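You operate a simulated robot arm through the tools that you are given. There is no shell and no other tool.

You are at the controls of a simulated robot arm. One attempt, no reset.

## Task
Sort the green, yellow and blue cards into bays, then reset the winder.
Fine: they lie on the winder and the green work mat; each goes in the bay of its colour; dial to 0, yellow slider to the pink mark.
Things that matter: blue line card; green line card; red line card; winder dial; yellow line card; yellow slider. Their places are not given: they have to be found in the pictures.

The check looks at the end state, three seconds after you hand in, the way a careful person would. Anything else that was tipped, shoved, dropped, spilled or broken makes it a failure.

## Robot
A 7-joint arm with a two-finger parallel gripper, fixed in place. Base frame: the origin is on the floor under the middle of its stand, x ahead of it, y to its left, z up; the work surface is at about z = 900. Units: mm, degrees, N and s.
It reaches about 1372 mm from its shoulder. Its first joint turns from -149.0 to 149.0 degrees. Payload 3.43 kg.
Tool frame: the origin (TCP) lies between the finger pads and is the grasp point; the fingertips stand 30 mm ahead of it; z points along the fingers, y is the line along which they close. The gripper opens to 94 mm. The fingers are 28 mm wide and 10 mm thick; the gripper's body (50 by 96 mm) begins 55 mm behind the TCP.
Orientation is told as [roll, pitch, yaw] about the base's x, y, z axes, in that order, counted from this pose: with the fingers straight down and closing along the base's y, the tool's x points along the base's -x, its y along +y and its z along -z.

## Interface
- The arm moves only by the tool play_rows. Its argument "series" is one flat list of numbers, 7 for each row, row after row: the opening in per cent of the stroke, from 0 (shut) to 100 (fully open), then the shift along the tool's x, y, z in mm, then the turn, a rotation vector about the tool's x, y, z in degrees. In form: [gripper, dx, dy, dz, wx, wy, wz, gripper, dx, dy, dz, wx, wy, wz, ...]. A call has 1 to 20 rows; each row shifts and turns the commanded pose from where the row before left it, along the tool's axes as they then stand. Each row takes 0.2 s and may step no farther than 50 mm and 8.6 degrees from the row before; otherwise, or with a gripper value out of range, the whole call is refused. A pose out of reach is approached as far as the arm can. The call stops where the force on the tool passes 40 N (or 10 N more than at its start, if that is more) or the arm is blocked; 0.2 s more then pass. Each finger travels about 45 mm/s and halts on what it meets, pressing with about 35 N; the grip force reading is that of the motor and also rises with nothing between the fingers. The clock runs only during rows and for 0.2 s after the last one: add rows that do not move to give the fingers time. It gives the time, the measured TCP pose, the force on the tool (base axes), the opening and the grip force at its end, in the units of the frame above (readings bear some noise), with the torque about the TCP (base axes, N m) and any sound that the robot's microphone picked up.
- Cameras (640 x 400 px; columns grow to the right, rows downward): "scene" is fixed at [50.8, -650.5, 1629.5]; the picture's right is [0.12, -0.99, 0.00], its down [-0.83, -0.10, -0.55] and it looks along [0.55, 0.07, -0.83] (base axes); focal length 327 px, centre (320, 200). "wrist" rides on the gripper at [76, 14, -102] in the tool frame; the picture's right is [-0.18, 0.98, 0.00], its down [-0.75, -0.14, -0.64] and it looks along [-0.63, -0.12, 0.77] (tool axes); focal length 243 px, centre (320, 200).
- snapshot(camera): a new picture of that camera. The clock stands still meanwhile.
- measure_at(camera, pixels): there is no depth. For up to 12 entries [column, row, z] of the newest picture of that camera ("zoom" is the newest enlarged one), the place [x, y] in the base frame at which the ray of that pixel passes the height z, good to about 2 mm. The clock stands still meanwhile.
- enlarge(camera, box): a new picture of the part [left, top, right, bottom] of that camera's present view, enlarged. The clock stands still meanwhile.
- hand_in(): hands the job in; it is judged then, once.

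Unless the task says otherwise, let go and move clear before handing in.

The tools are called after "Call:" as name(argument=value, ...) on one line, values as JSON. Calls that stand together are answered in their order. play_rows: Moves the arm, as the interface text tells. Its arguments: {"type":"object","properties":{"series":{"type":"array"}},"required":["series"]} The other tools are called the same way: snapshot (camera) takes a picture; measure_at (camera, pixels) gives the place at which the rays of pixels pass given heights; enlarge (camera, box) takes an enlarged picture of a part of a camera's view; hand_in () hands the job in.

At the start:

```text
time: 0.0
position: [500.0, -851.2, 1168.9]
orientation: [0.0, 0.0, -0.1]
force: [-0.1, 0.3, -0.1]
torque: [0.0, -0.03, -0.01]
opening: 94.2
gripper_force: 0.0
```

scene: 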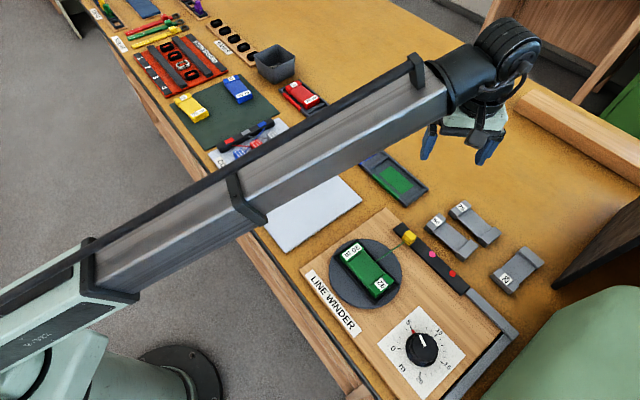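
wrist: 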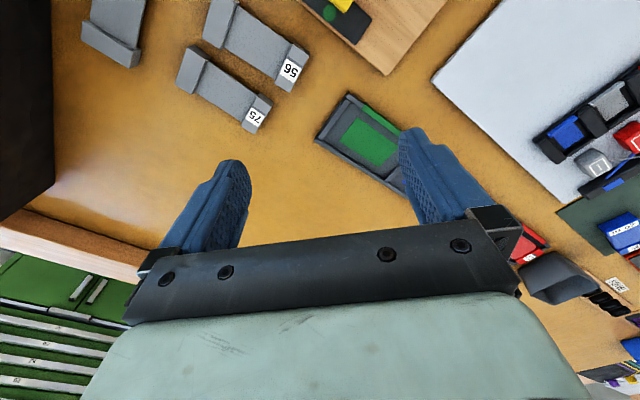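

The scene shows a green card on the winder's turntable (365,272), yellow (190,107) and blue (237,90) cards on the green mat, a red card in a bay (302,97), and a green-marked bay (393,180). I'll enlarge the regions to see the detail.

Call:
enlarge(camera="scene", box=[300, 200, 540, 400])

Call:
enlarge(camera="scene", box=[100, 0, 340, 170])

Call:
enlarge(camera="scene", box=[340, 130, 580, 300])

Call:
enlarge(camera="wrist", box=[0, 0, 320, 200])

Call:
enlarge(camera="wrist", box=[320, 0, 640, 200])

```text
2.00 times, centred on (420, 300) of scene
```

zoom: 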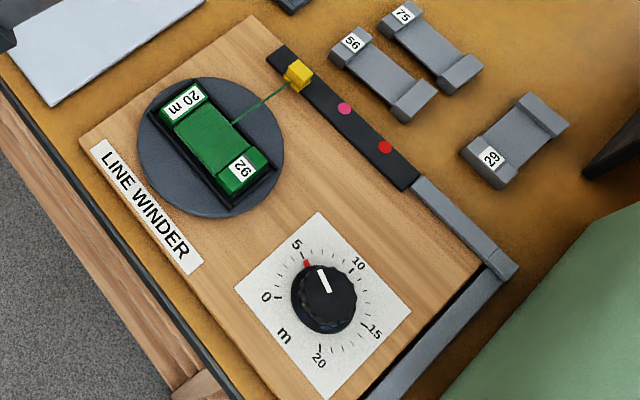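

```text
2.35 times, centred on (220, 85) of scene
```

zoom: 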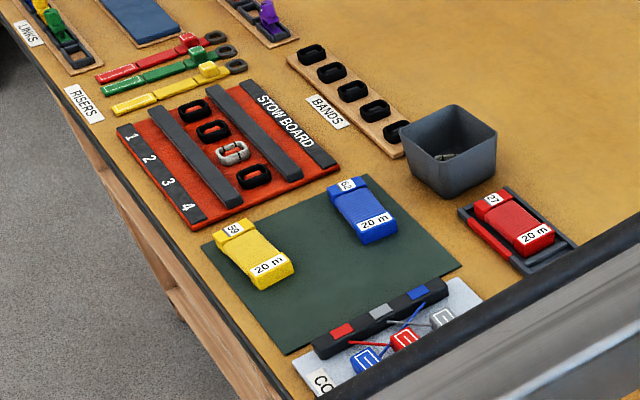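

```text
2.35 times, centred on (460, 215) of scene
```

zoom: 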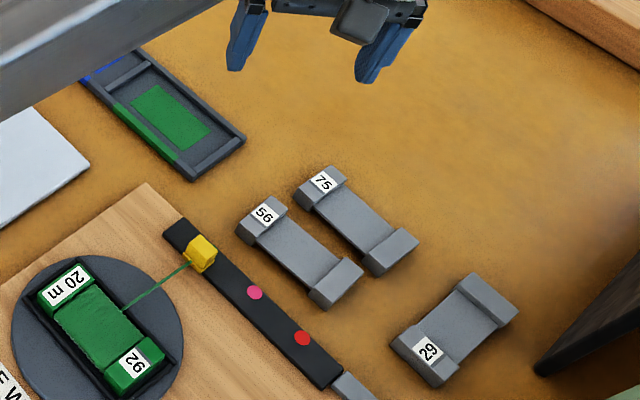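

```text
2.00 times, centred on (160, 100) of wrist
```

zoom: 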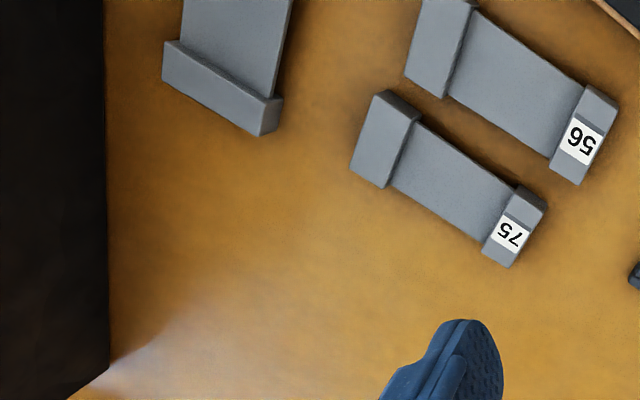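

```text
2.00 times, centred on (480, 100) of wrist
```

zoom: 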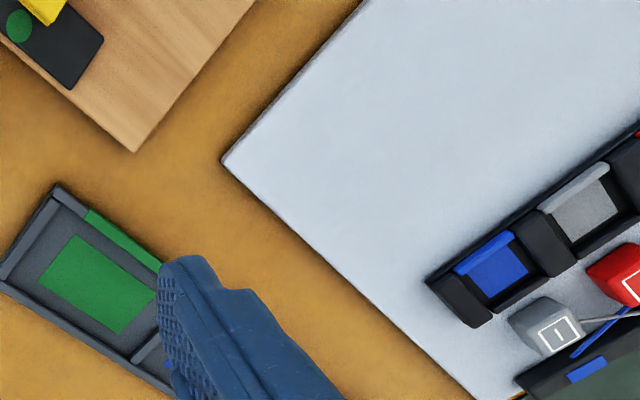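

The arm hides the bays between the green one and the red one. I'll measure the visible points first: winder, dial, slider, cards and bays.

Call:
enlarge(camera="scene", box=[300, 200, 540, 350])

Call:
measure_at(camera="scene", pixels=[[365, 272, 930], [409, 237, 930], [431, 253, 920], [452, 273, 920], [422, 349, 930], [393, 180, 905], [302, 97, 915], [190, 107, 915], [237, 90, 915], [385, 208, 920], [300, 268, 910], [320, 200, 900]])

```text
2.67 times, centred on (420, 275) of scene
```

zoom: 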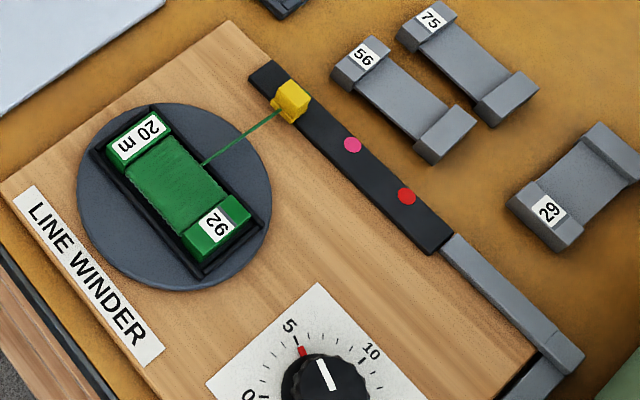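

```text
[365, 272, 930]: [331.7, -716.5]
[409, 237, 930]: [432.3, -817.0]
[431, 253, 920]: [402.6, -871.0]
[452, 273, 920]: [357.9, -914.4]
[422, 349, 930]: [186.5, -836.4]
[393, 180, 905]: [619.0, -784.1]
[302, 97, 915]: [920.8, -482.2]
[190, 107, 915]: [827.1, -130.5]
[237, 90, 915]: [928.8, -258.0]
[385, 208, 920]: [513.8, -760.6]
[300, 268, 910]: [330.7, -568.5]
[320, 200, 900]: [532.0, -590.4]
```

The arm has to get out of the view. I'll pull the gripper back and up over the winder side, where it gives the wrist a look at the dial, and then take new pictures.

Call:
play_rows(series=[100, 40, 4, -20, 0, 0, 0, 100, 40, 4, -20, 0, 0, 0, 100, 40, 4, -20, 0, 0, 0, 100, 40, 4, -20, 0, 0, 0, 100, 40, 4, -10, 0, 0, 0, 100, 40, 4, 0, 0, 0, 0])

Call:
snapshot(camera="scene")

Call:
snapshot(camera="wrist")

```text
time: 1.4
position: [266.5, -843.1, 1223.9]
orientation: [-0.9, -0.2, 0.1]
force: [-0.4, -0.2, -0.1]
torque: [0.0, -0.01, -0.02]
opening: 94.0
gripper_force: 0.1
out of reach, approached as far as the arm can: row 4, 5, 6
```

```text
taken
```

scene: 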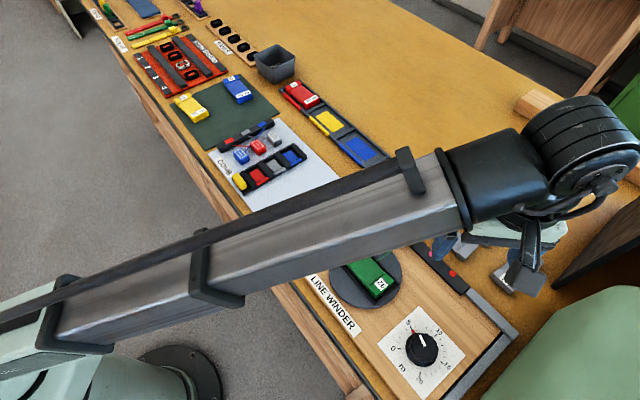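

```text
taken
```

wrist: 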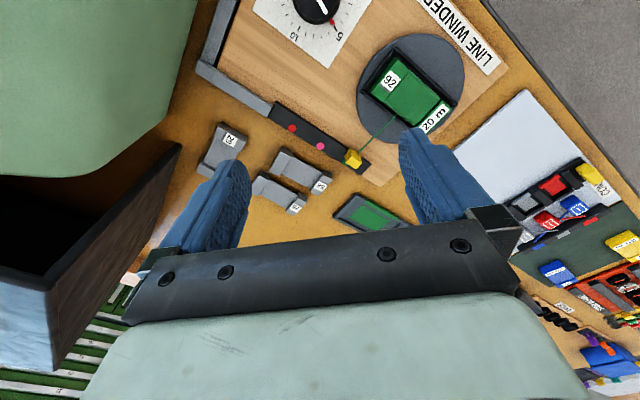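

The bay row is now visible: red with its card (302,97), yellow (327,122), blue (360,148), and green further along behind the arm. I'll enlarge for detail.

Call:
enlarge(camera="scene", box=[250, 60, 410, 170])

Call:
enlarge(camera="wrist", box=[180, 0, 500, 200])

Call:
enlarge(camera="scene", box=[150, 60, 310, 170])

```text
3.64 times, centred on (330, 115) of scene
```

zoom: 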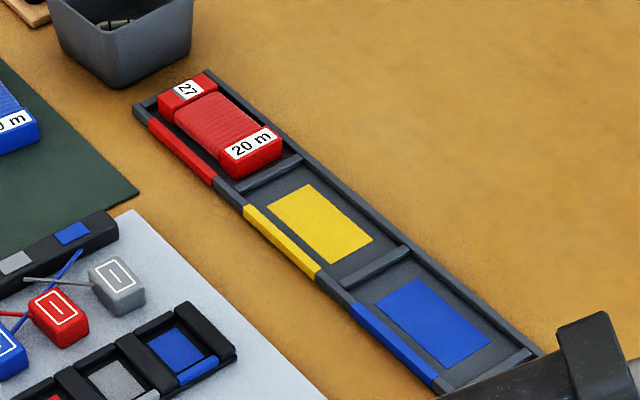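

```text
2.00 times, centred on (340, 100) of wrist
```

zoom: 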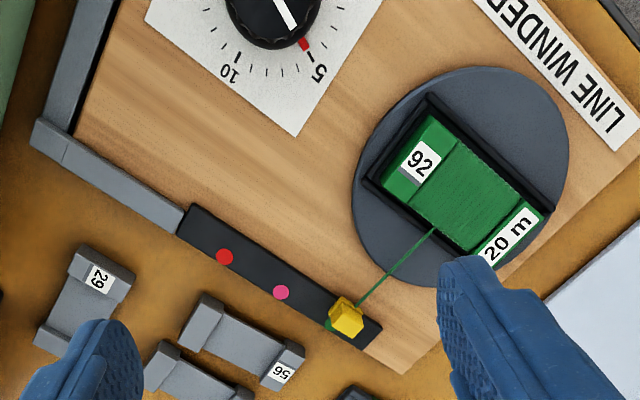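

```text
3.64 times, centred on (230, 115) of scene
```

zoom: 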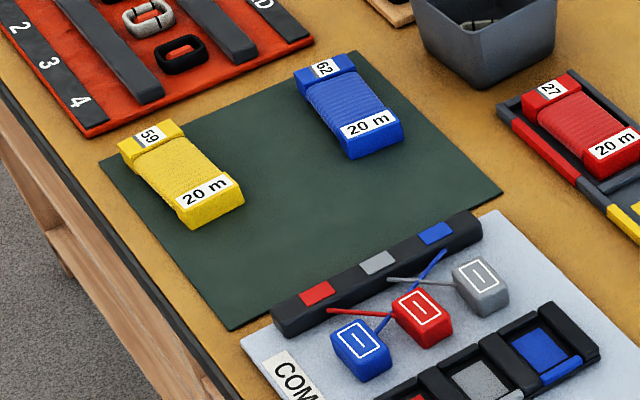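

I'll triangulate heights by comparing the same features in both cameras: the 92 label, the 20 m label, the slider, the dial centre and the pink mark.

Call:
measure_at(camera="scene", pixels=[[380.6, 283.2, 910], [380.6, 283.2, 950], [432, 253.8, 910], [432, 253.8, 930], [409.4, 237.5, 920], [409.4, 237.5, 950], [421, 349, 920], [421, 349, 960], [413.5, 331.5, 915], [413.5, 331.5, 930], [452.3, 273.5, 910], [452.3, 273.5, 930]])

Call:
measure_at(camera="wrist", pixels=[[390.5, 80, 910], [390.5, 80, 950], [320.5, 146, 910], [320.5, 146, 930], [352.5, 158.5, 920], [352.5, 158.5, 950], [316, 9, 920], [316, 9, 960], [332, 22, 915], [332, 22, 930], [292, 128.5, 910], [292, 128.5, 930]])

```text
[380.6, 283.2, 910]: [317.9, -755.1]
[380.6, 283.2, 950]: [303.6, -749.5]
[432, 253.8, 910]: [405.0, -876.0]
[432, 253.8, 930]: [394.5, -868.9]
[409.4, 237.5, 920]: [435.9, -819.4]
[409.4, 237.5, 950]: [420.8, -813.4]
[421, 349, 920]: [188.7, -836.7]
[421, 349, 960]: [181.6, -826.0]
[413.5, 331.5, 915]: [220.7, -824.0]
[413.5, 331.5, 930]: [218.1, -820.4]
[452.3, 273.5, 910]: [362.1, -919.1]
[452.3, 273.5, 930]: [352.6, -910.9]
```

```text
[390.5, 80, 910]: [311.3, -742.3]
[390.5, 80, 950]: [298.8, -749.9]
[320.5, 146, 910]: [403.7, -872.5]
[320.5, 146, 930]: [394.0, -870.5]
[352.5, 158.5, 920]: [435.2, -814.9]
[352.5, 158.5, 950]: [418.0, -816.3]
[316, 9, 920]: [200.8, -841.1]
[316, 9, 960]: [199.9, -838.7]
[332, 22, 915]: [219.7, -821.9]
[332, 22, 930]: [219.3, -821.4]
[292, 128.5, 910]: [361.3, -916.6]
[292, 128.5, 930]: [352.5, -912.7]
```

The pink mark is at about (398,-871,922), the slider at (427,-816,938) and the card top at about z 947. I'll move the gripper over the green card for a close wrist view.

Call:
play_rows(series=[100, -16, 31, 24, 0, 0, 0, 100, -16, 31, 24, 0, 0, 0, 100, -16, 31, 24, 0, 0, 0, 100, -16, 31, 24, 0, 0, 0, 100, 0, 0, 0, 0, 0, 0])

Call:
snapshot(camera="scene")

Call:
snapshot(camera="wrist")

```text
time: 2.6
position: [329.8, -718.6, 1129.3]
orientation: [0.0, 0.0, -0.1]
force: [-0.7, -0.6, -0.5]
torque: [0.02, 0.02, 0.01]
opening: 93.9
gripper_force: 0.2
```

```text
taken
```

scene: 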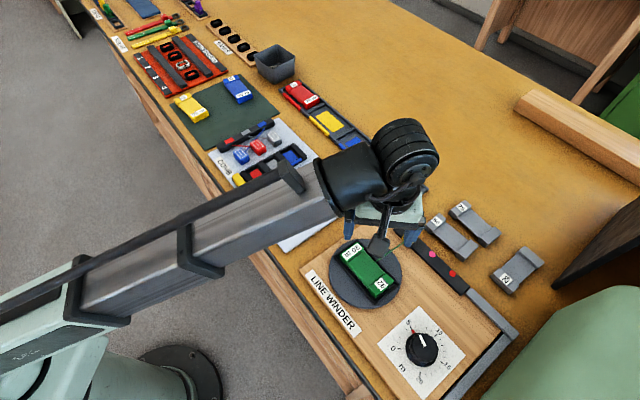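

```text
taken
```

wrist: 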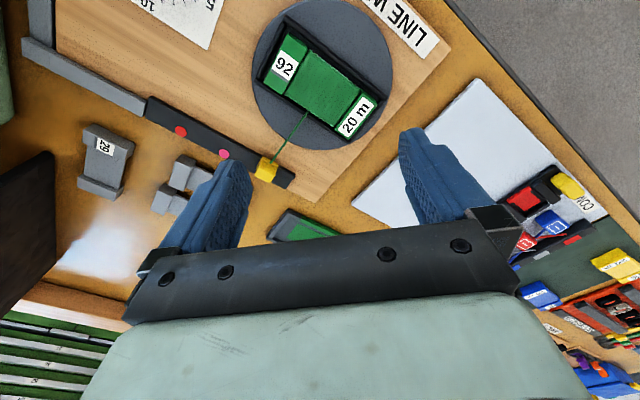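

The gripper is above the card, and the card shows at (317,80) in the wrist view. I'll enlarge it there to find its edges and the holder's frame.

Call:
enlarge(camera="wrist", box=[240, 0, 400, 160])

Call:
enlarge(camera="scene", box=[320, 220, 420, 320])

```text
2.50 times, centred on (320, 80) of wrist
```

zoom: 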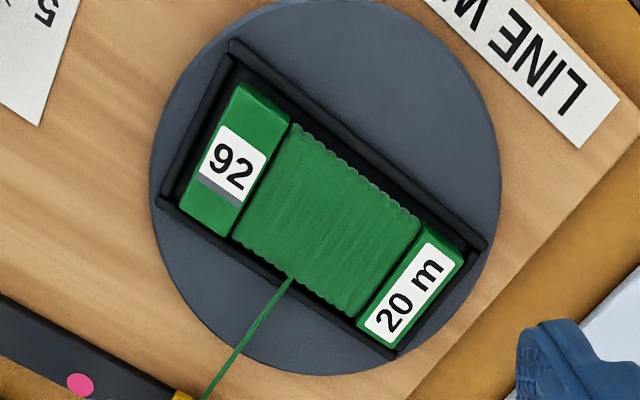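

```text
4.00 times, centred on (370, 270) of scene
```

zoom: 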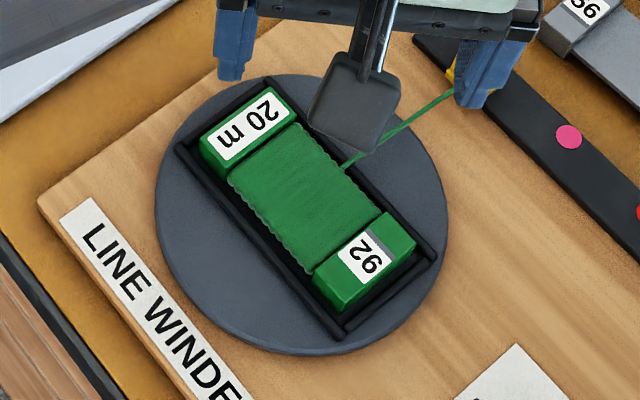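

The card sits with a small gap inside a low black frame. I'll triangulate the label and frame corners from both views.

Call:
measure_at(camera="wrist", pixels=[[357.2, 117.6, 930], [357.2, 117.6, 950], [284.8, 66.4, 930], [284.8, 66.4, 950], [284.8, 16.8, 930], [386, 98, 930], [352, 142, 930], [255.2, 80, 930], [288, 34, 948], [264.4, 83, 948], [377, 104.5, 948], [349, 139, 948]])

Call:
measure_at(camera="scene", pixels=[[352, 251, 930], [352, 251, 950], [381, 284.25, 930], [381, 284.25, 950], [375.8, 304.5, 930], [334.5, 257, 930], [357, 240, 930], [398.8, 285, 930], [394, 280, 948], [386.3, 273, 948], [357.5, 242, 948], [340, 254, 948]])

```text
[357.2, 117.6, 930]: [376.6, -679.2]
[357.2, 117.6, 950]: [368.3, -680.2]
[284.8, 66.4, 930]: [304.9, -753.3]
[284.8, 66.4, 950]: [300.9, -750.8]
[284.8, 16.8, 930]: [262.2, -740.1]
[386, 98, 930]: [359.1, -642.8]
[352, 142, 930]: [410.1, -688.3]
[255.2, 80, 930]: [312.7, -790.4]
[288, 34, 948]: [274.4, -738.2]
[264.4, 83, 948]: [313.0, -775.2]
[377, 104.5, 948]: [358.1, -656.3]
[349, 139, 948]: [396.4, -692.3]
```

```text
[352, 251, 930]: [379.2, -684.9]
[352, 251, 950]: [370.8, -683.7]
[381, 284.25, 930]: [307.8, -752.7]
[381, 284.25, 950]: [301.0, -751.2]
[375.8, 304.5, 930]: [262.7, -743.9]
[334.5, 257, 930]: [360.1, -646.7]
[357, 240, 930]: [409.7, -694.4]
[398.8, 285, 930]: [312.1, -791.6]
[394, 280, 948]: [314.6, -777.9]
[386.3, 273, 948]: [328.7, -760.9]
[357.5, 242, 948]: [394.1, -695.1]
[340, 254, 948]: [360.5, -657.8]
```

The frame and card both lie at 45° in the base, centred near (336,-717), with the card about 117×54 mm and its top near z 948. I'll rotate the tool to yaw 45 above it, shift to the centre, and look again.

Call:
play_rows(series=[100, -6, 2, 10, 0, 0, -7.5, 100, 0, 0, 10, 0, 0, -7.5, 100, 0, 0, 10, 0, 0, -7.5, 100, 0, 0, 10, 0, 0, -7.5, 100, 0, 0, 10, 0, 0, -7.5, 100, 0, 0, 10, 0, 0, -7.5, 100, 0, 0, 0, 0, 0, 0])

Call:
snapshot(camera="wrist")

Call:
snapshot(camera="scene")

```text
time: 4.2
position: [334.6, -717.3, 1068.2]
orientation: [0.0, 0.0, 45.1]
force: [-1.2, 0.1, -0.6]
torque: [-0.03, -0.04, 0.03]
opening: 93.6
gripper_force: 0.1
```

```text
taken
```

wrist: 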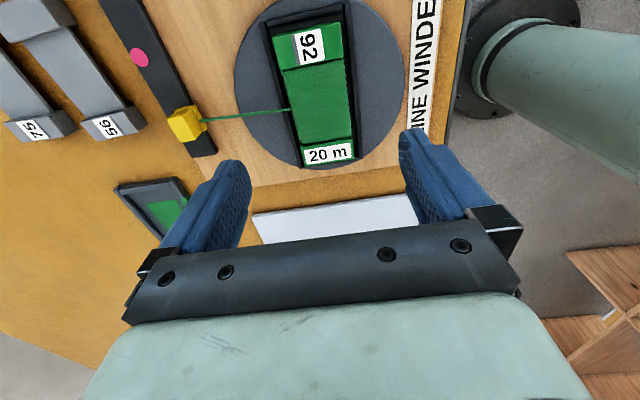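

```text
taken
```

scene: 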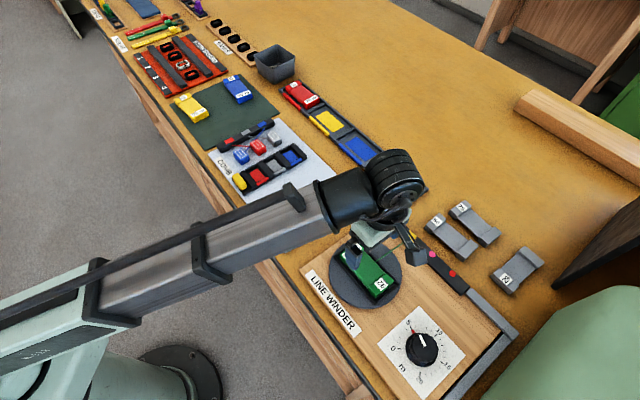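

Call:
enlarge(camera="wrist", box=[192, 0, 448, 160])

```text
2.50 times, centred on (320, 80) of wrist
```

zoom: 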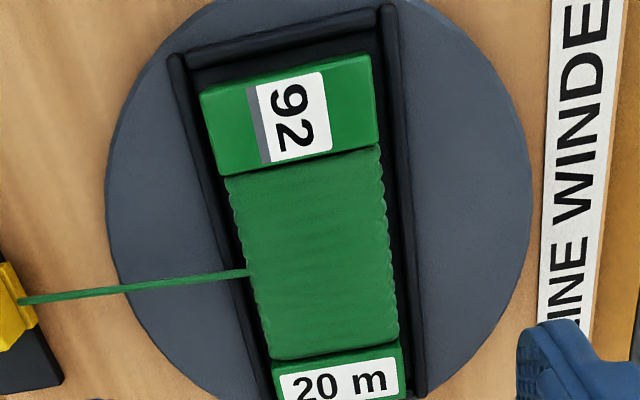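

Call:
measure_at(camera="zoom", pixels=[[200, 92, 948], [217, 177, 948], [272, 362, 948], [370, 57, 948], [380, 145, 948], [400, 343, 948], [248, 272, 935], [168, 55, 930], [388, 5, 930], [270, 398, 930], [425, 390, 930]])

Call:
snapshot(camera="wrist")

Call:
measure_at(camera="wrist", pixels=[[354, 153, 948], [302, 161, 948], [271, 33, 948], [340, 23, 948], [190, 112, 940], [137, 57, 922]])

```text
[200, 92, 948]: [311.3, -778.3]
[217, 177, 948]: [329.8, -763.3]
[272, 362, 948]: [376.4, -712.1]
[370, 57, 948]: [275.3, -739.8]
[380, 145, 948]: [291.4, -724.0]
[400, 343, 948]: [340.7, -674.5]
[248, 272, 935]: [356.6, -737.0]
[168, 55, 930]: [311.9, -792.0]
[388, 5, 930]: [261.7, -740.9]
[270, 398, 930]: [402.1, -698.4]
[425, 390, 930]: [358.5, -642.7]
```

```text
taken
```

wrist: 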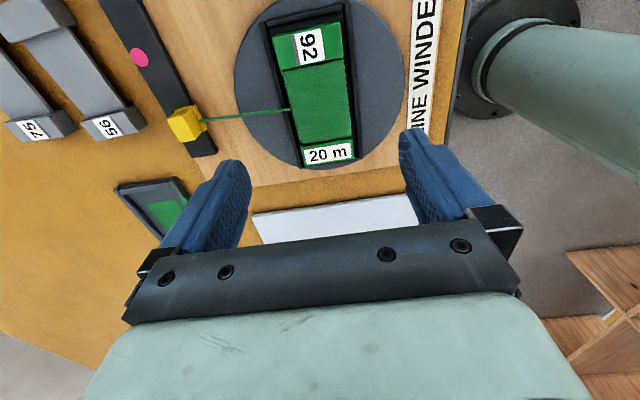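

```text
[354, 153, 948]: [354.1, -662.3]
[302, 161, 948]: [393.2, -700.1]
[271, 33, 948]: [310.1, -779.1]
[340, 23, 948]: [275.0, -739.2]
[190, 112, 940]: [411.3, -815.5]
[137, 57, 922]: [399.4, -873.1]
```

The card's width centre matches the TCP within 1 mm. The line is tied at the middle of the card's long side, so I'll grip about 17 mm toward the 20 m end and stop with the fingertips just above the frame top (about z 930).

Call:
play_rows(series=[100, -16, -0.5, 20, 0, 0, 0, 100, 0, 0, 35, 0, 0, 0, 100, 0, 0, 25, 0, 0, 0, 100, 0, 0, 14, 0, 0, 0, 100, 0, 0, 9, 0, 0, 0, 100, 0, 0, 0, 0, 0, 0])

Call:
snapshot(camera="wrist")

Call:
enlarge(camera="scene", box=[310, 220, 440, 310])

```text
time: 5.6
position: [346.0, -707.5, 967.0]
orientation: [0.1, 0.1, 45.0]
force: [0.3, 1.0, -0.1]
torque: [0.01, 0.0, 0.0]
opening: 93.9
gripper_force: 0.1
```

```text
taken
```

wrist: 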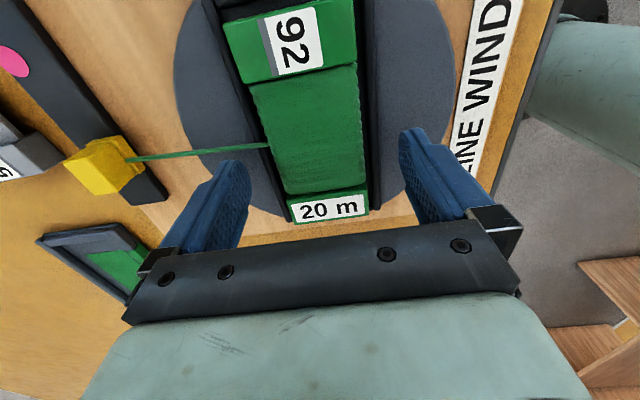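

```text
4.44 times, centred on (375, 265) of scene
```

zoom: 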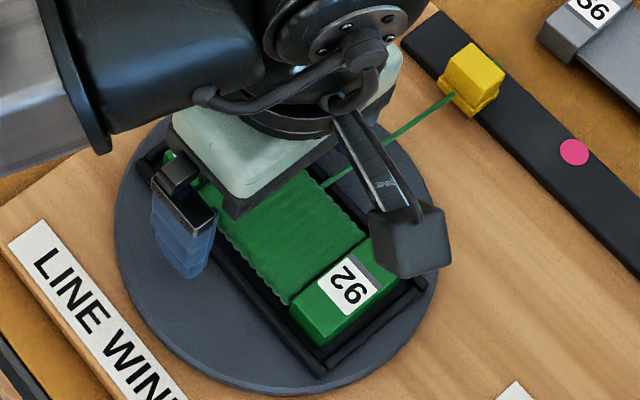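

No contact yet: the fingertips are at z 937 and straddle the card. I'll go down 3 mm more and close on it.

Call:
play_rows(series=[100, 0, 0, 3, 0, 0, 0, 55, 0, 0, 0, 0, 0, 0, 45, 0, 0, 0, 0, 0, 0, 40, 0, 0, 0, 0, 0, 0, 40, 0, 0, 0, 0, 0, 0, 40, 0, 0, 0, 0, 0, 0])

Call:
snapshot(camera="wrist")

```text
time: 7.0
position: [347.0, -706.6, 963.6]
orientation: [0.0, 0.0, 44.9]
force: [2.5, -1.2, -3.1]
torque: [-0.61, -0.37, 0.06]
opening: 74.7
gripper_force: 45.3
```

```text
taken
```

wrist: 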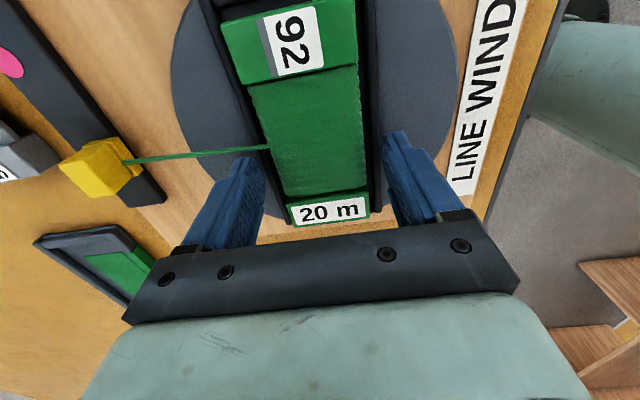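

The fingers stopped at 74.7 mm with 45 N, so they met the holder frame and not the card. I'll open, rise 5 mm and try again.

Call:
play_rows(series=[70, 0, 0, 0, 0, 0, 0, 85, 0, 0, 0, 0, 0, 0, 100, 0, 0, 0, 0, 0, 0, 100, 0, 0, -5, 0, 0, 0, 100, 0, 0, 0, 0, 0, 0])

Call:
enlarge(camera="wrist", box=[192, 80, 448, 240])

Call:
snapshot(camera="scene")

```text
time: 8.2
position: [346.1, -706.1, 969.1]
orientation: [0.0, -0.1, 44.9]
force: [-0.4, 0.5, -0.1]
torque: [-0.02, -0.02, -0.01]
opening: 94.2
gripper_force: 0.2
```

```text
2.50 times, centred on (320, 160) of wrist
```

zoom: 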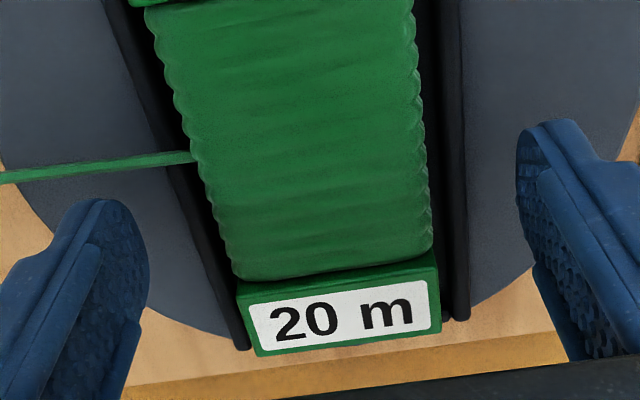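

```text
taken
```

scene: 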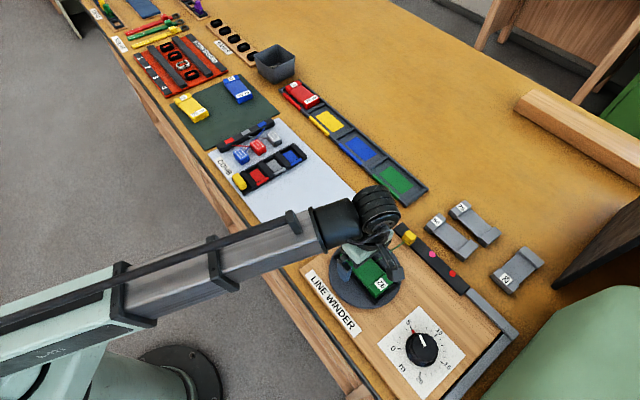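

The frame and card are unmoved. I'll close again at this height (fingertips near z 939).

Call:
play_rows(series=[70, 0, 0, 0, 0, 0, 0, 55, 0, 0, 0, 0, 0, 0, 45, 0, 0, 0, 0, 0, 0, 40, 0, 0, 0, 0, 0, 0, 40, 0, 0, 0, 0, 0, 0])

Call:
enlarge(camera="wrist", box=[192, 80, 448, 240])

Call:
enlarge(camera="scene", box=[280, 70, 440, 210])

```text
time: 9.4
position: [347.4, -705.4, 967.9]
orientation: [0.0, -0.1, 45.0]
force: [0.8, -1.6, 0.5]
torque: [-0.01, 0.01, 0.05]
opening: 52.8
gripper_force: 34.9
```

```text
2.50 times, centred on (320, 160) of wrist
```

zoom: 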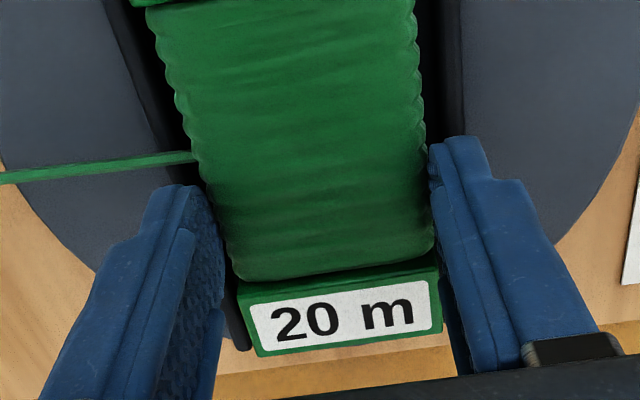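

```text
2.86 times, centred on (360, 140) of scene
```

zoom: 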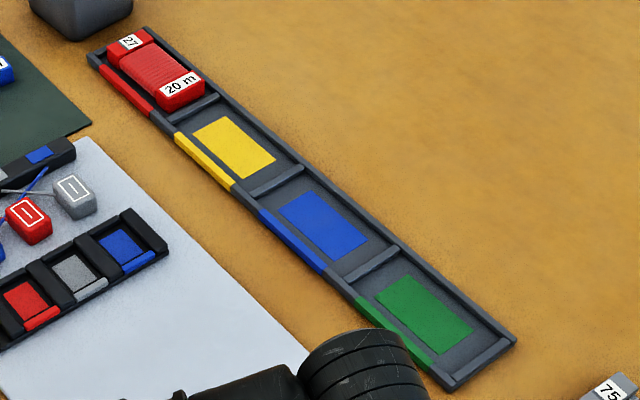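

The fingers hold the card at 52.8 mm. The bay row is fully visible now, so I'll measure the patches and dividers before lifting.

Call:
measure_at(camera="zoom", pixels=[[192, 130, 904], [232, 115, 904], [277, 162, 904], [235, 180, 904], [278, 208, 904], [318, 192, 904], [370, 243, 904], [328, 262, 904], [372, 295, 904], [412, 273, 904], [477, 330, 904], [433, 355, 904]])

Call:
measure_at(camera="zoom", pixels=[[194, 107, 915], [275, 183, 915], [373, 265, 915], [516, 338, 915], [445, 383, 915], [145, 28, 915], [88, 53, 915], [129, 42, 925], [181, 85, 925], [404, 318, 915], [298, 246, 915], [208, 165, 915]])

```text
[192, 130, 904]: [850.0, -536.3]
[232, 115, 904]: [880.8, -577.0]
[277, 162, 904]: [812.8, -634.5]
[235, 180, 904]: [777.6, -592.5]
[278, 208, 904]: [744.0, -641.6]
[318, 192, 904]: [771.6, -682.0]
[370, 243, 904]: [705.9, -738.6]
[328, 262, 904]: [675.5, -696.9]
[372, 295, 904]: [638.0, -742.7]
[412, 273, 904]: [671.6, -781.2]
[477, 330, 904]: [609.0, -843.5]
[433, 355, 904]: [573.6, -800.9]
```

```text
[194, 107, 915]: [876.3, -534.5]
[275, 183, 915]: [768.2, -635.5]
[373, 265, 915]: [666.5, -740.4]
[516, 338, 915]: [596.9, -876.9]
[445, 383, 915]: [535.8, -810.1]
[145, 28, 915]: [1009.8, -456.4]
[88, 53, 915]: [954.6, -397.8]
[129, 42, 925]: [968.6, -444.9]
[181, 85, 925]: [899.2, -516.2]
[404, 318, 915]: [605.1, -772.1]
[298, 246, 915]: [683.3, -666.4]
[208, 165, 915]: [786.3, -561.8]
```

The card is gripped, so I'll lift slowly and watch the forces and the line to the slider.

Call:
play_rows(series=[40, 0, 0, -5, 0, 0, 0, 40, 0, 0, -10, 0, 0, 0, 40, 0, 0, -20, 0, 0, 0, 40, 0, 0, -20, 0, 0, 0, 40, 0, 0, 0, 0, 0, 0])

Call:
snapshot(camera="wrist")

Call:
snapshot(camera="scene")

```text
time: 10.6
position: [346.8, -706.1, 1023.5]
orientation: [0.0, 0.0, 45.0]
force: [-1.0, 1.0, -0.5]
torque: [0.04, -0.01, 0.04]
opening: 53.2
gripper_force: 34.9
```

```text
taken
```

wrist: 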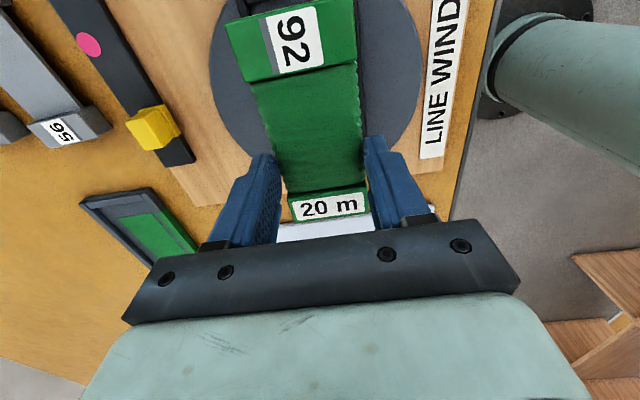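

```text
taken
```

scene: 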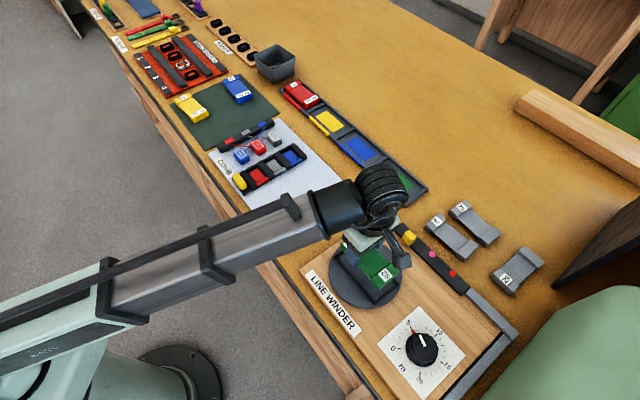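

The card came out cleanly and the line has parted. Its number end points opposite to the red card's, so I'll turn the tool half a turn in the air (yaw 45 → -135) while rising, so that it matches the way the red one lies.

Call:
play_rows(series=[40, 0, 0, -30, 0, 0, 8.5, 40, 0, 0, -30, 0, 0, 8.5, 40, 0, 0, -10, 0, 0, 8.5, 40, 0, 0, 0, 0, 0, 8.5, 40, 0, 0, 0, 0, 0, 8.5, 40, 0, 0, 0, 0, 0, 8.5, 40, 0, 0, 0, 0, 0, 8.5, 40, 0, 0, 0, 0, 0, 8.5, 40, 0, 0, 0, 0, 0, 8.5, 40, 0, 0, 0, 0, 0, 8.5, 40, 0, 0, 0, 0, 0, 8.5, 40, 0, 0, 0, 0, 0, 8.5, 40, 0, 0, 0, 0, 0, 8.5, 40, 0, 0, 0, 0, 0, 8.5, 40, 0, 0, 0, 0, 0, 8.5, 40, 0, 0, 0, 0, 0, 8.5, 40, 0, 0, 0, 0, 0, 8.5, 40, 0, 0, 0, 0, 0, 8.5, 40, 0, 0, 0, 0, 0, 8.5, 40, 0, 0, 0, 0, 0, 8.5])

Call:
snapshot(camera="wrist")

Call:
snapshot(camera="scene")

```text
time: 14.8
position: [346.6, -707.0, 1094.2]
orientation: [0.0, 0.0, -125.2]
force: [-0.2, 0.4, -0.1]
torque: [0.0, 0.03, 0.0]
opening: 53.2
gripper_force: 34.6
```

```text
taken
```

wrist: 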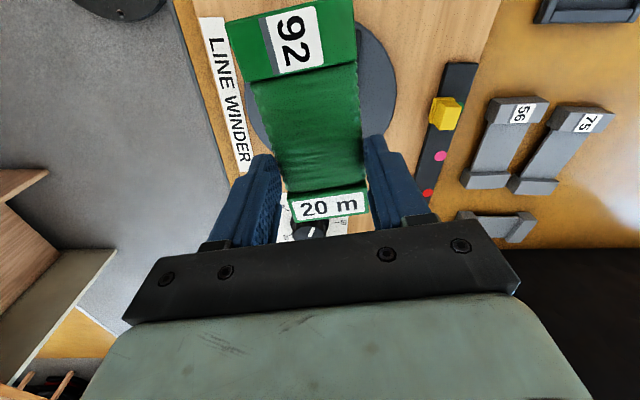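

```text
taken
```

scene: 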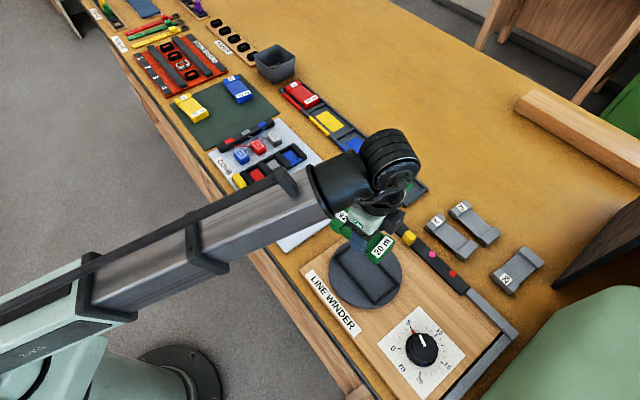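

The half turn worked and the card stays firm. I'll finish the yaw to -135 and carry it over the green bay near (611,-804).

Call:
play_rows(series=[40, 0, 0, 0, 0, 0, 4.9, 40, 0, 0, 0, 0, 0, 4.9, 40, 17, 36, 0, 0, 0, 0, 40, 17, 36, 0, 0, 0, 0, 40, 17, 36, 0, 0, 0, 0, 40, 17, 36, 0, 0, 0, 0, 40, 17, 36, 0, 0, 0, 0, 40, 17, 36, 0, 0, 0, 0, 40, 17, 36, 0, 0, 0, 0, 40, 0, 0, 0, 0, 0, 0])

Call:
snapshot(camera="wrist")

Call:
snapshot(camera="scene")

```text
time: 17.0
position: [610.0, -798.4, 1093.8]
orientation: [0.0, -0.1, -134.9]
force: [-0.2, 0.3, -0.3]
torque: [0.02, 0.01, 0.0]
opening: 52.8
gripper_force: 35.2
```

```text
taken
```

wrist: 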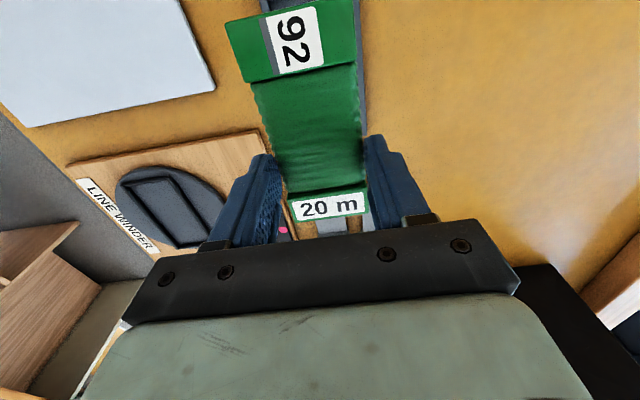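

```text
taken
```

scene: 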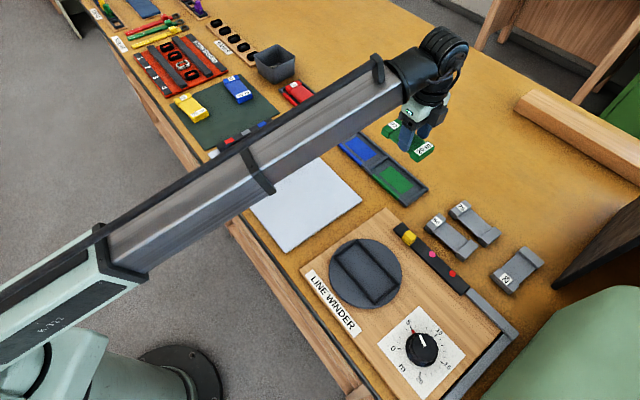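

The scene camera now sees the green bay clear of the arm. I'll enlarge it there.

Call:
enlarge(camera="scene", box=[330, 130, 458, 210])

Call:
enlarge(camera="wrist", box=[192, 0, 448, 160])

```text
5.00 times, centred on (394, 170) of scene
```

zoom: 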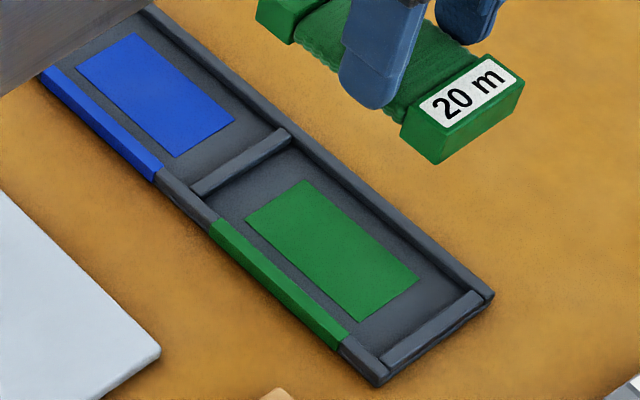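

```text
2.50 times, centred on (320, 80) of wrist
```

zoom: 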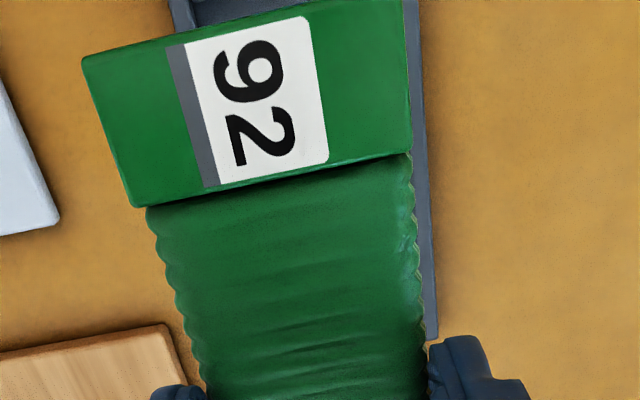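

Call:
measure_at(camera="scene", pixels=[[379, 173, 904], [390.4, 165.6, 904], [413.6, 186, 904], [401.6, 194.4, 904], [368.6, 167.6, 910], [387.6, 156, 910], [406, 202, 910], [426.4, 188.8, 910], [405.6, 207.4, 900], [428.8, 189.4, 900], [372.5, 174.5, 910], [400, 199.8, 910]])

Call:
measure_at(camera="wrist", pixels=[[226, 24, 1075], [355, 0, 1075], [246, 83, 1075], [356, 60, 1075], [366.4, 134.5, 905], [358, 2, 905], [260, 2, 905], [363, 2, 910]])

```text
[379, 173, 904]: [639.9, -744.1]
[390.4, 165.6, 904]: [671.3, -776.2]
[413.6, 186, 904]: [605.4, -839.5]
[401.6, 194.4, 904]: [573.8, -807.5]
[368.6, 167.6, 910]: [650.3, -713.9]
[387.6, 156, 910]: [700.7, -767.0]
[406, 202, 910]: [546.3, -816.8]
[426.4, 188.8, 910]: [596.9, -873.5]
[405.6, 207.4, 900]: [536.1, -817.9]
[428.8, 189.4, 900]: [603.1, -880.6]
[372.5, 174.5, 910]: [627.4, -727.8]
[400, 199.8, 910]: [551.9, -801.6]
```

```text
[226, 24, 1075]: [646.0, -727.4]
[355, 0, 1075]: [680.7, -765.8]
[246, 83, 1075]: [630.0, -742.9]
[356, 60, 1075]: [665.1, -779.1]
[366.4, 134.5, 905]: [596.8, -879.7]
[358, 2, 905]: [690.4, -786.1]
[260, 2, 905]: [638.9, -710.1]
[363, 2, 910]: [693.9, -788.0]
```

The bay centre from the scene is about (623,-792), and the held card's centre is about (614,-788) by the wrist view. I'll shift 4 mm in tool y and -2 in x, then lower to about z 965 to check before contact.

Call:
play_rows(series=[40, -2, 4, 30, 0, 0, 0, 40, 0, 0, 40, 0, 0, 0, 40, 0, 0, 35, 0, 0, 0, 40, 0, 0, 20, 0, 0, 0, 40, 0, 0, 0, 0, 0, 0])

Call:
snapshot(camera="wrist")

Call:
enlarge(camera="scene", box=[330, 130, 458, 210])

```text
time: 18.2
position: [610.8, -804.5, 970.3]
orientation: [0.0, 0.0, -134.7]
force: [0.3, -0.1, -1.5]
torque: [-0.04, 0.02, 0.02]
opening: 52.9
gripper_force: 35.1
```

```text
taken
```

wrist: 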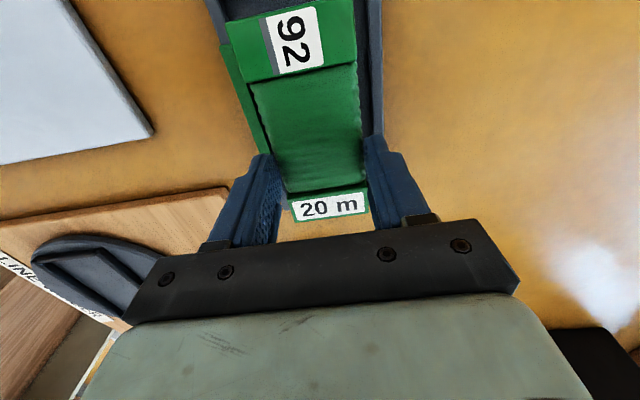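

```text
5.00 times, centred on (394, 170) of scene
```

zoom: 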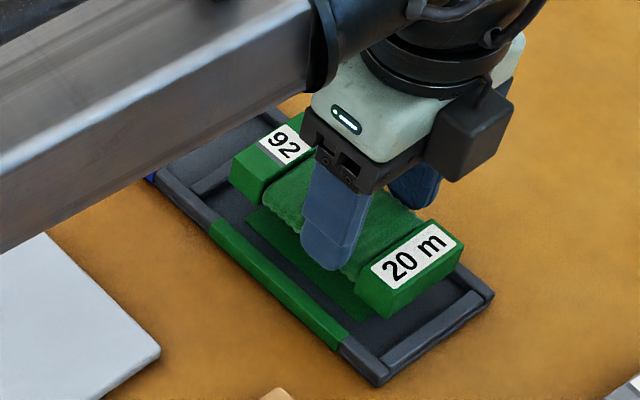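

The card hovers just over the green bay, well centred. I'll lower in small steps until it touches.

Call:
play_rows(series=[40, 1, 0, 6, 0, 0, 0, 40, 0, 0, 5, 0, 0, 0, 40, 0, 0, 4, 0, 0, 0, 40, 0, 0, 3, 0, 0, 0, 40, 0, 0, 0, 0, 0, 0])

Call:
enlarge(camera="wrist", box=[192, 0, 448, 160])

Call:
enlarge(camera="scene", box=[330, 130, 458, 210])

```text
time: 19.4
position: [611.6, -802.4, 951.3]
orientation: [0.0, 0.0, -134.8]
force: [-0.3, 0.6, 0.0]
torque: [-0.01, -0.01, -0.03]
opening: 52.9
gripper_force: 34.9
```

```text
2.50 times, centred on (320, 80) of wrist
```

zoom: 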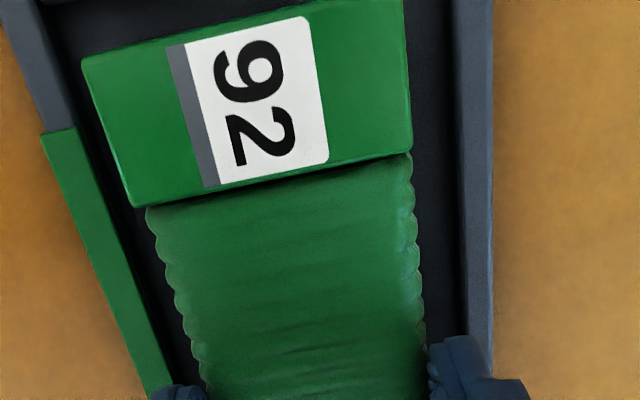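

```text
5.00 times, centred on (394, 170) of scene
```

zoom: 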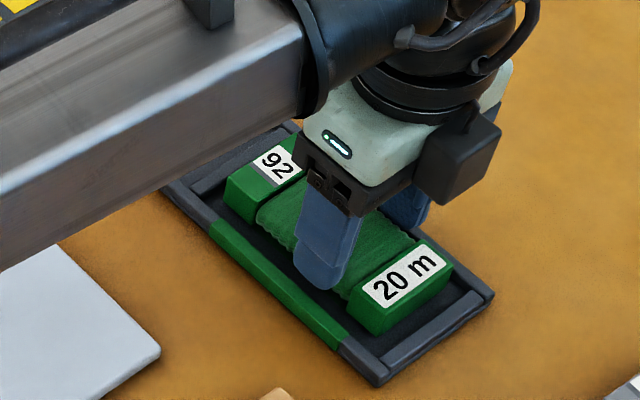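

Still no contact at z 951, and the gaps at the left and right walls are even. I'll lower further in small steps.

Call:
play_rows(series=[40, 0, 0, 2, 0, 0, 0, 40, 0, 0, 2, 0, 0, 0, 40, 0, 0, 2, 0, 0, 0, 40, 0, 0, 0, 0, 0, 0])

Call:
enlarge(camera="scene", box=[330, 130, 458, 210])

```text
time: 20.4
position: [611.2, -802.4, 946.1]
orientation: [0.1, 0.0, -134.9]
force: [1.6, -2.2, 23.5]
torque: [0.36, -0.11, -0.02]
opening: 53.0
gripper_force: 34.5
```

```text
5.00 times, centred on (394, 170) of scene
```

zoom: 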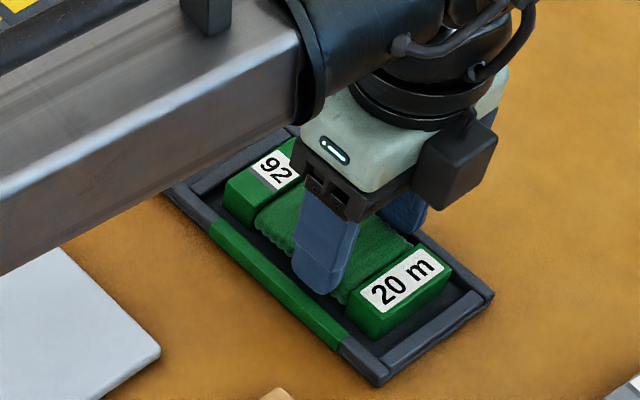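

The force reads +23 N, so the card has seated in the bay. I'll open a little, rise straight up, then open fully.

Call:
play_rows(series=[60, 0, 0, -0.5, 0, 0, 0, 64, 0, 0, 0, 0, 0, 0, 64, 0, 0, 0, 0, 0, 0, 64, 0, 0, -10, 0, 0, 0, 70, 0, 0, -20, 0, 0, 0, 90, 0, 0, -40, 0, 0, 0, 100, 0, 0, -40, 0, 0, 0, 100, 0, 0, -20, 0, 0, 0, 100, 0, 0, 0, 0, 0, 0])

Call:
snapshot(camera="wrist")

Call:
snapshot(camera="scene")

```text
time: 22.4
position: [611.8, -803.8, 1075.1]
orientation: [0.0, -0.1, -134.9]
force: [0.4, -1.0, 0.4]
torque: [0.0, 0.0, 0.0]
opening: 94.1
gripper_force: 0.0
```

```text
taken
```

wrist: 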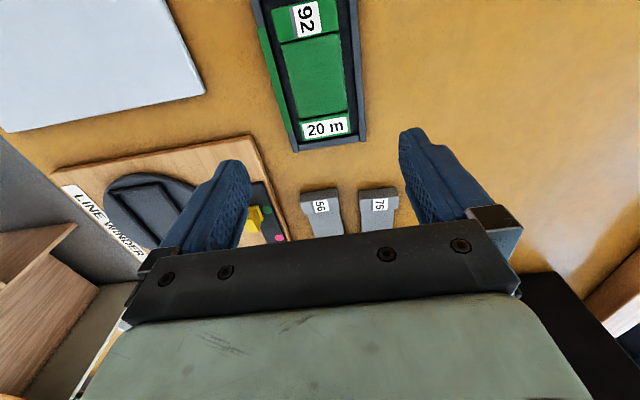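

```text
taken
```

scene: 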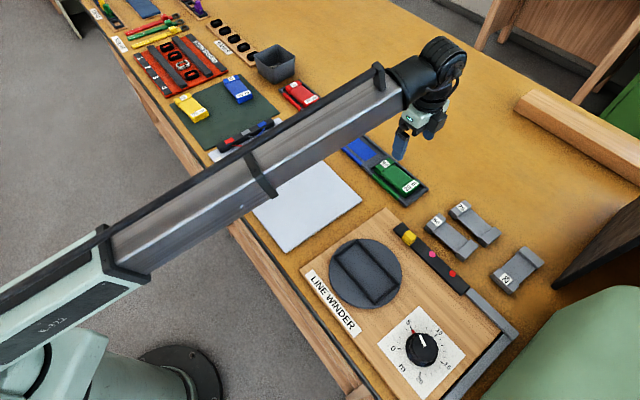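

The green card sits flat in its bay. Next are the yellow and blue cards on the mat, so I'll enlarge the mat in the scene and measure.

Call:
enlarge(camera="scene", box=[160, 60, 288, 140])

Call:
enlarge(camera="scene", box=[340, 130, 468, 210])

```text
5.00 times, centred on (224, 100) of scene
```

zoom: 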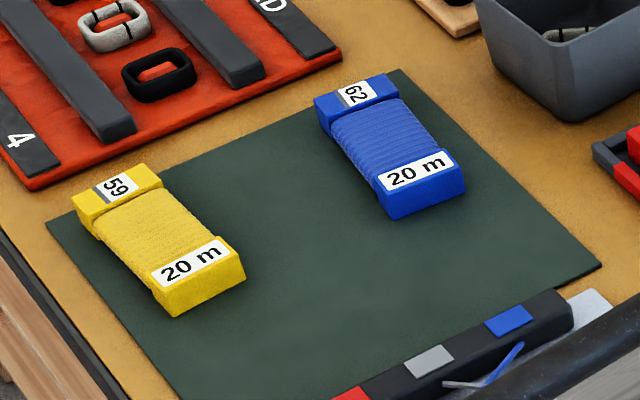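

```text
5.00 times, centred on (404, 170) of scene
```

zoom: 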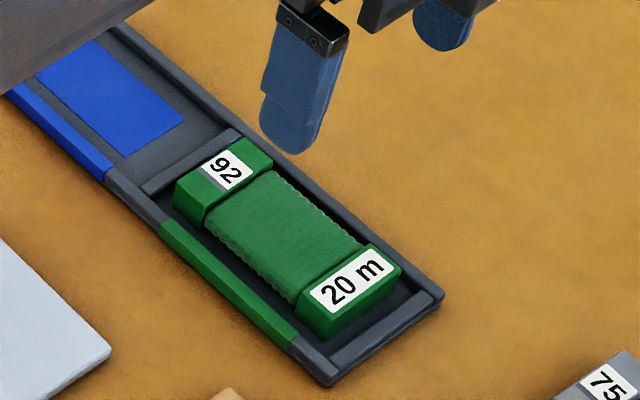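

Call:
measure_at(camera="scene", pixels=[[174, 99, 925], [188.6, 92.6, 925], [208.4, 111.8, 925], [193, 118.2, 925], [222.6, 79.6, 925], [237.6, 74.6, 925], [252.6, 93, 925], [237.6, 99, 925]])

```text
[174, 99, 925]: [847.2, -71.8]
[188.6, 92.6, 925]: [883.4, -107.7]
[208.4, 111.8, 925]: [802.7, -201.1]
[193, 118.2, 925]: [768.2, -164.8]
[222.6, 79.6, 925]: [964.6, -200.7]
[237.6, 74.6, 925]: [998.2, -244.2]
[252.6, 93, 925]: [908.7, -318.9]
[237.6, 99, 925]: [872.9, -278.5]
```

Estimates are yellow at (825,-136) with its long axis near 47° and blue at (936,-261) near 39°. I'll turn the tool back to about yaw 45, the comfortable side for the wrist, before travelling to the mat.

Call:
play_rows(series=[100, 0, 0, -25, 0, 0, -8.5, 100, 0, 0, -25, 0, 0, -8.5, 100, 0, 0, 0, 0, 0, -8.5, 100, 0, 0, 0, 0, 0, -8.5, 100, 0, 0, 0, 0, 0, -8.5, 100, 0, 0, 0, 0, 0, -8.5, 100, 0, 0, 0, 0, 0, -8.5, 100, 0, 0, 0, 0, 0, -8.5, 100, 0, 0, 0, 0, 0, -8.5, 100, 0, 0, 0, 0, 0, -8.5, 100, 0, 0, 0, 0, 0, -8.5, 100, 0, 0, 0, 0, 0, -8.5, 100, 0, 0, 0, 0, 0, -8.5, 100, 0, 0, 0, 0, 0, -8.5, 100, 0, 0, 0, 0, 0, -8.5, 100, 0, 0, 0, 0, 0, -8.5, 100, 0, 0, 0, 0, 0, -8.5, 100, 0, 0, 0, 0, 0, -8.5, 100, 0, 0, 0, 0, 0, -8.5, 100, 0, 0, 0, 0, 0, -8.5])

Call:
measure_at(camera="scene", pixels=[[280, 82, 900], [260, 72, 900], [295, 73, 900], [275, 52, 960], [255, 50, 960], [292, 55, 960]])

```text
time: 26.6
position: [612.3, -803.0, 1126.1]
orientation: [0.0, 0.1, 35.4]
force: [0.7, 0.0, 0.0]
torque: [0.01, 0.02, -0.01]
opening: 94.0
gripper_force: 0.0
```

```text
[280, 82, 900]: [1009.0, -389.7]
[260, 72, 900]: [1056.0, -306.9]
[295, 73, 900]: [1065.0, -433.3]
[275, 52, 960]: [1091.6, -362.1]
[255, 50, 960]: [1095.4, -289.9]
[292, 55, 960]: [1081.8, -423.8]
```

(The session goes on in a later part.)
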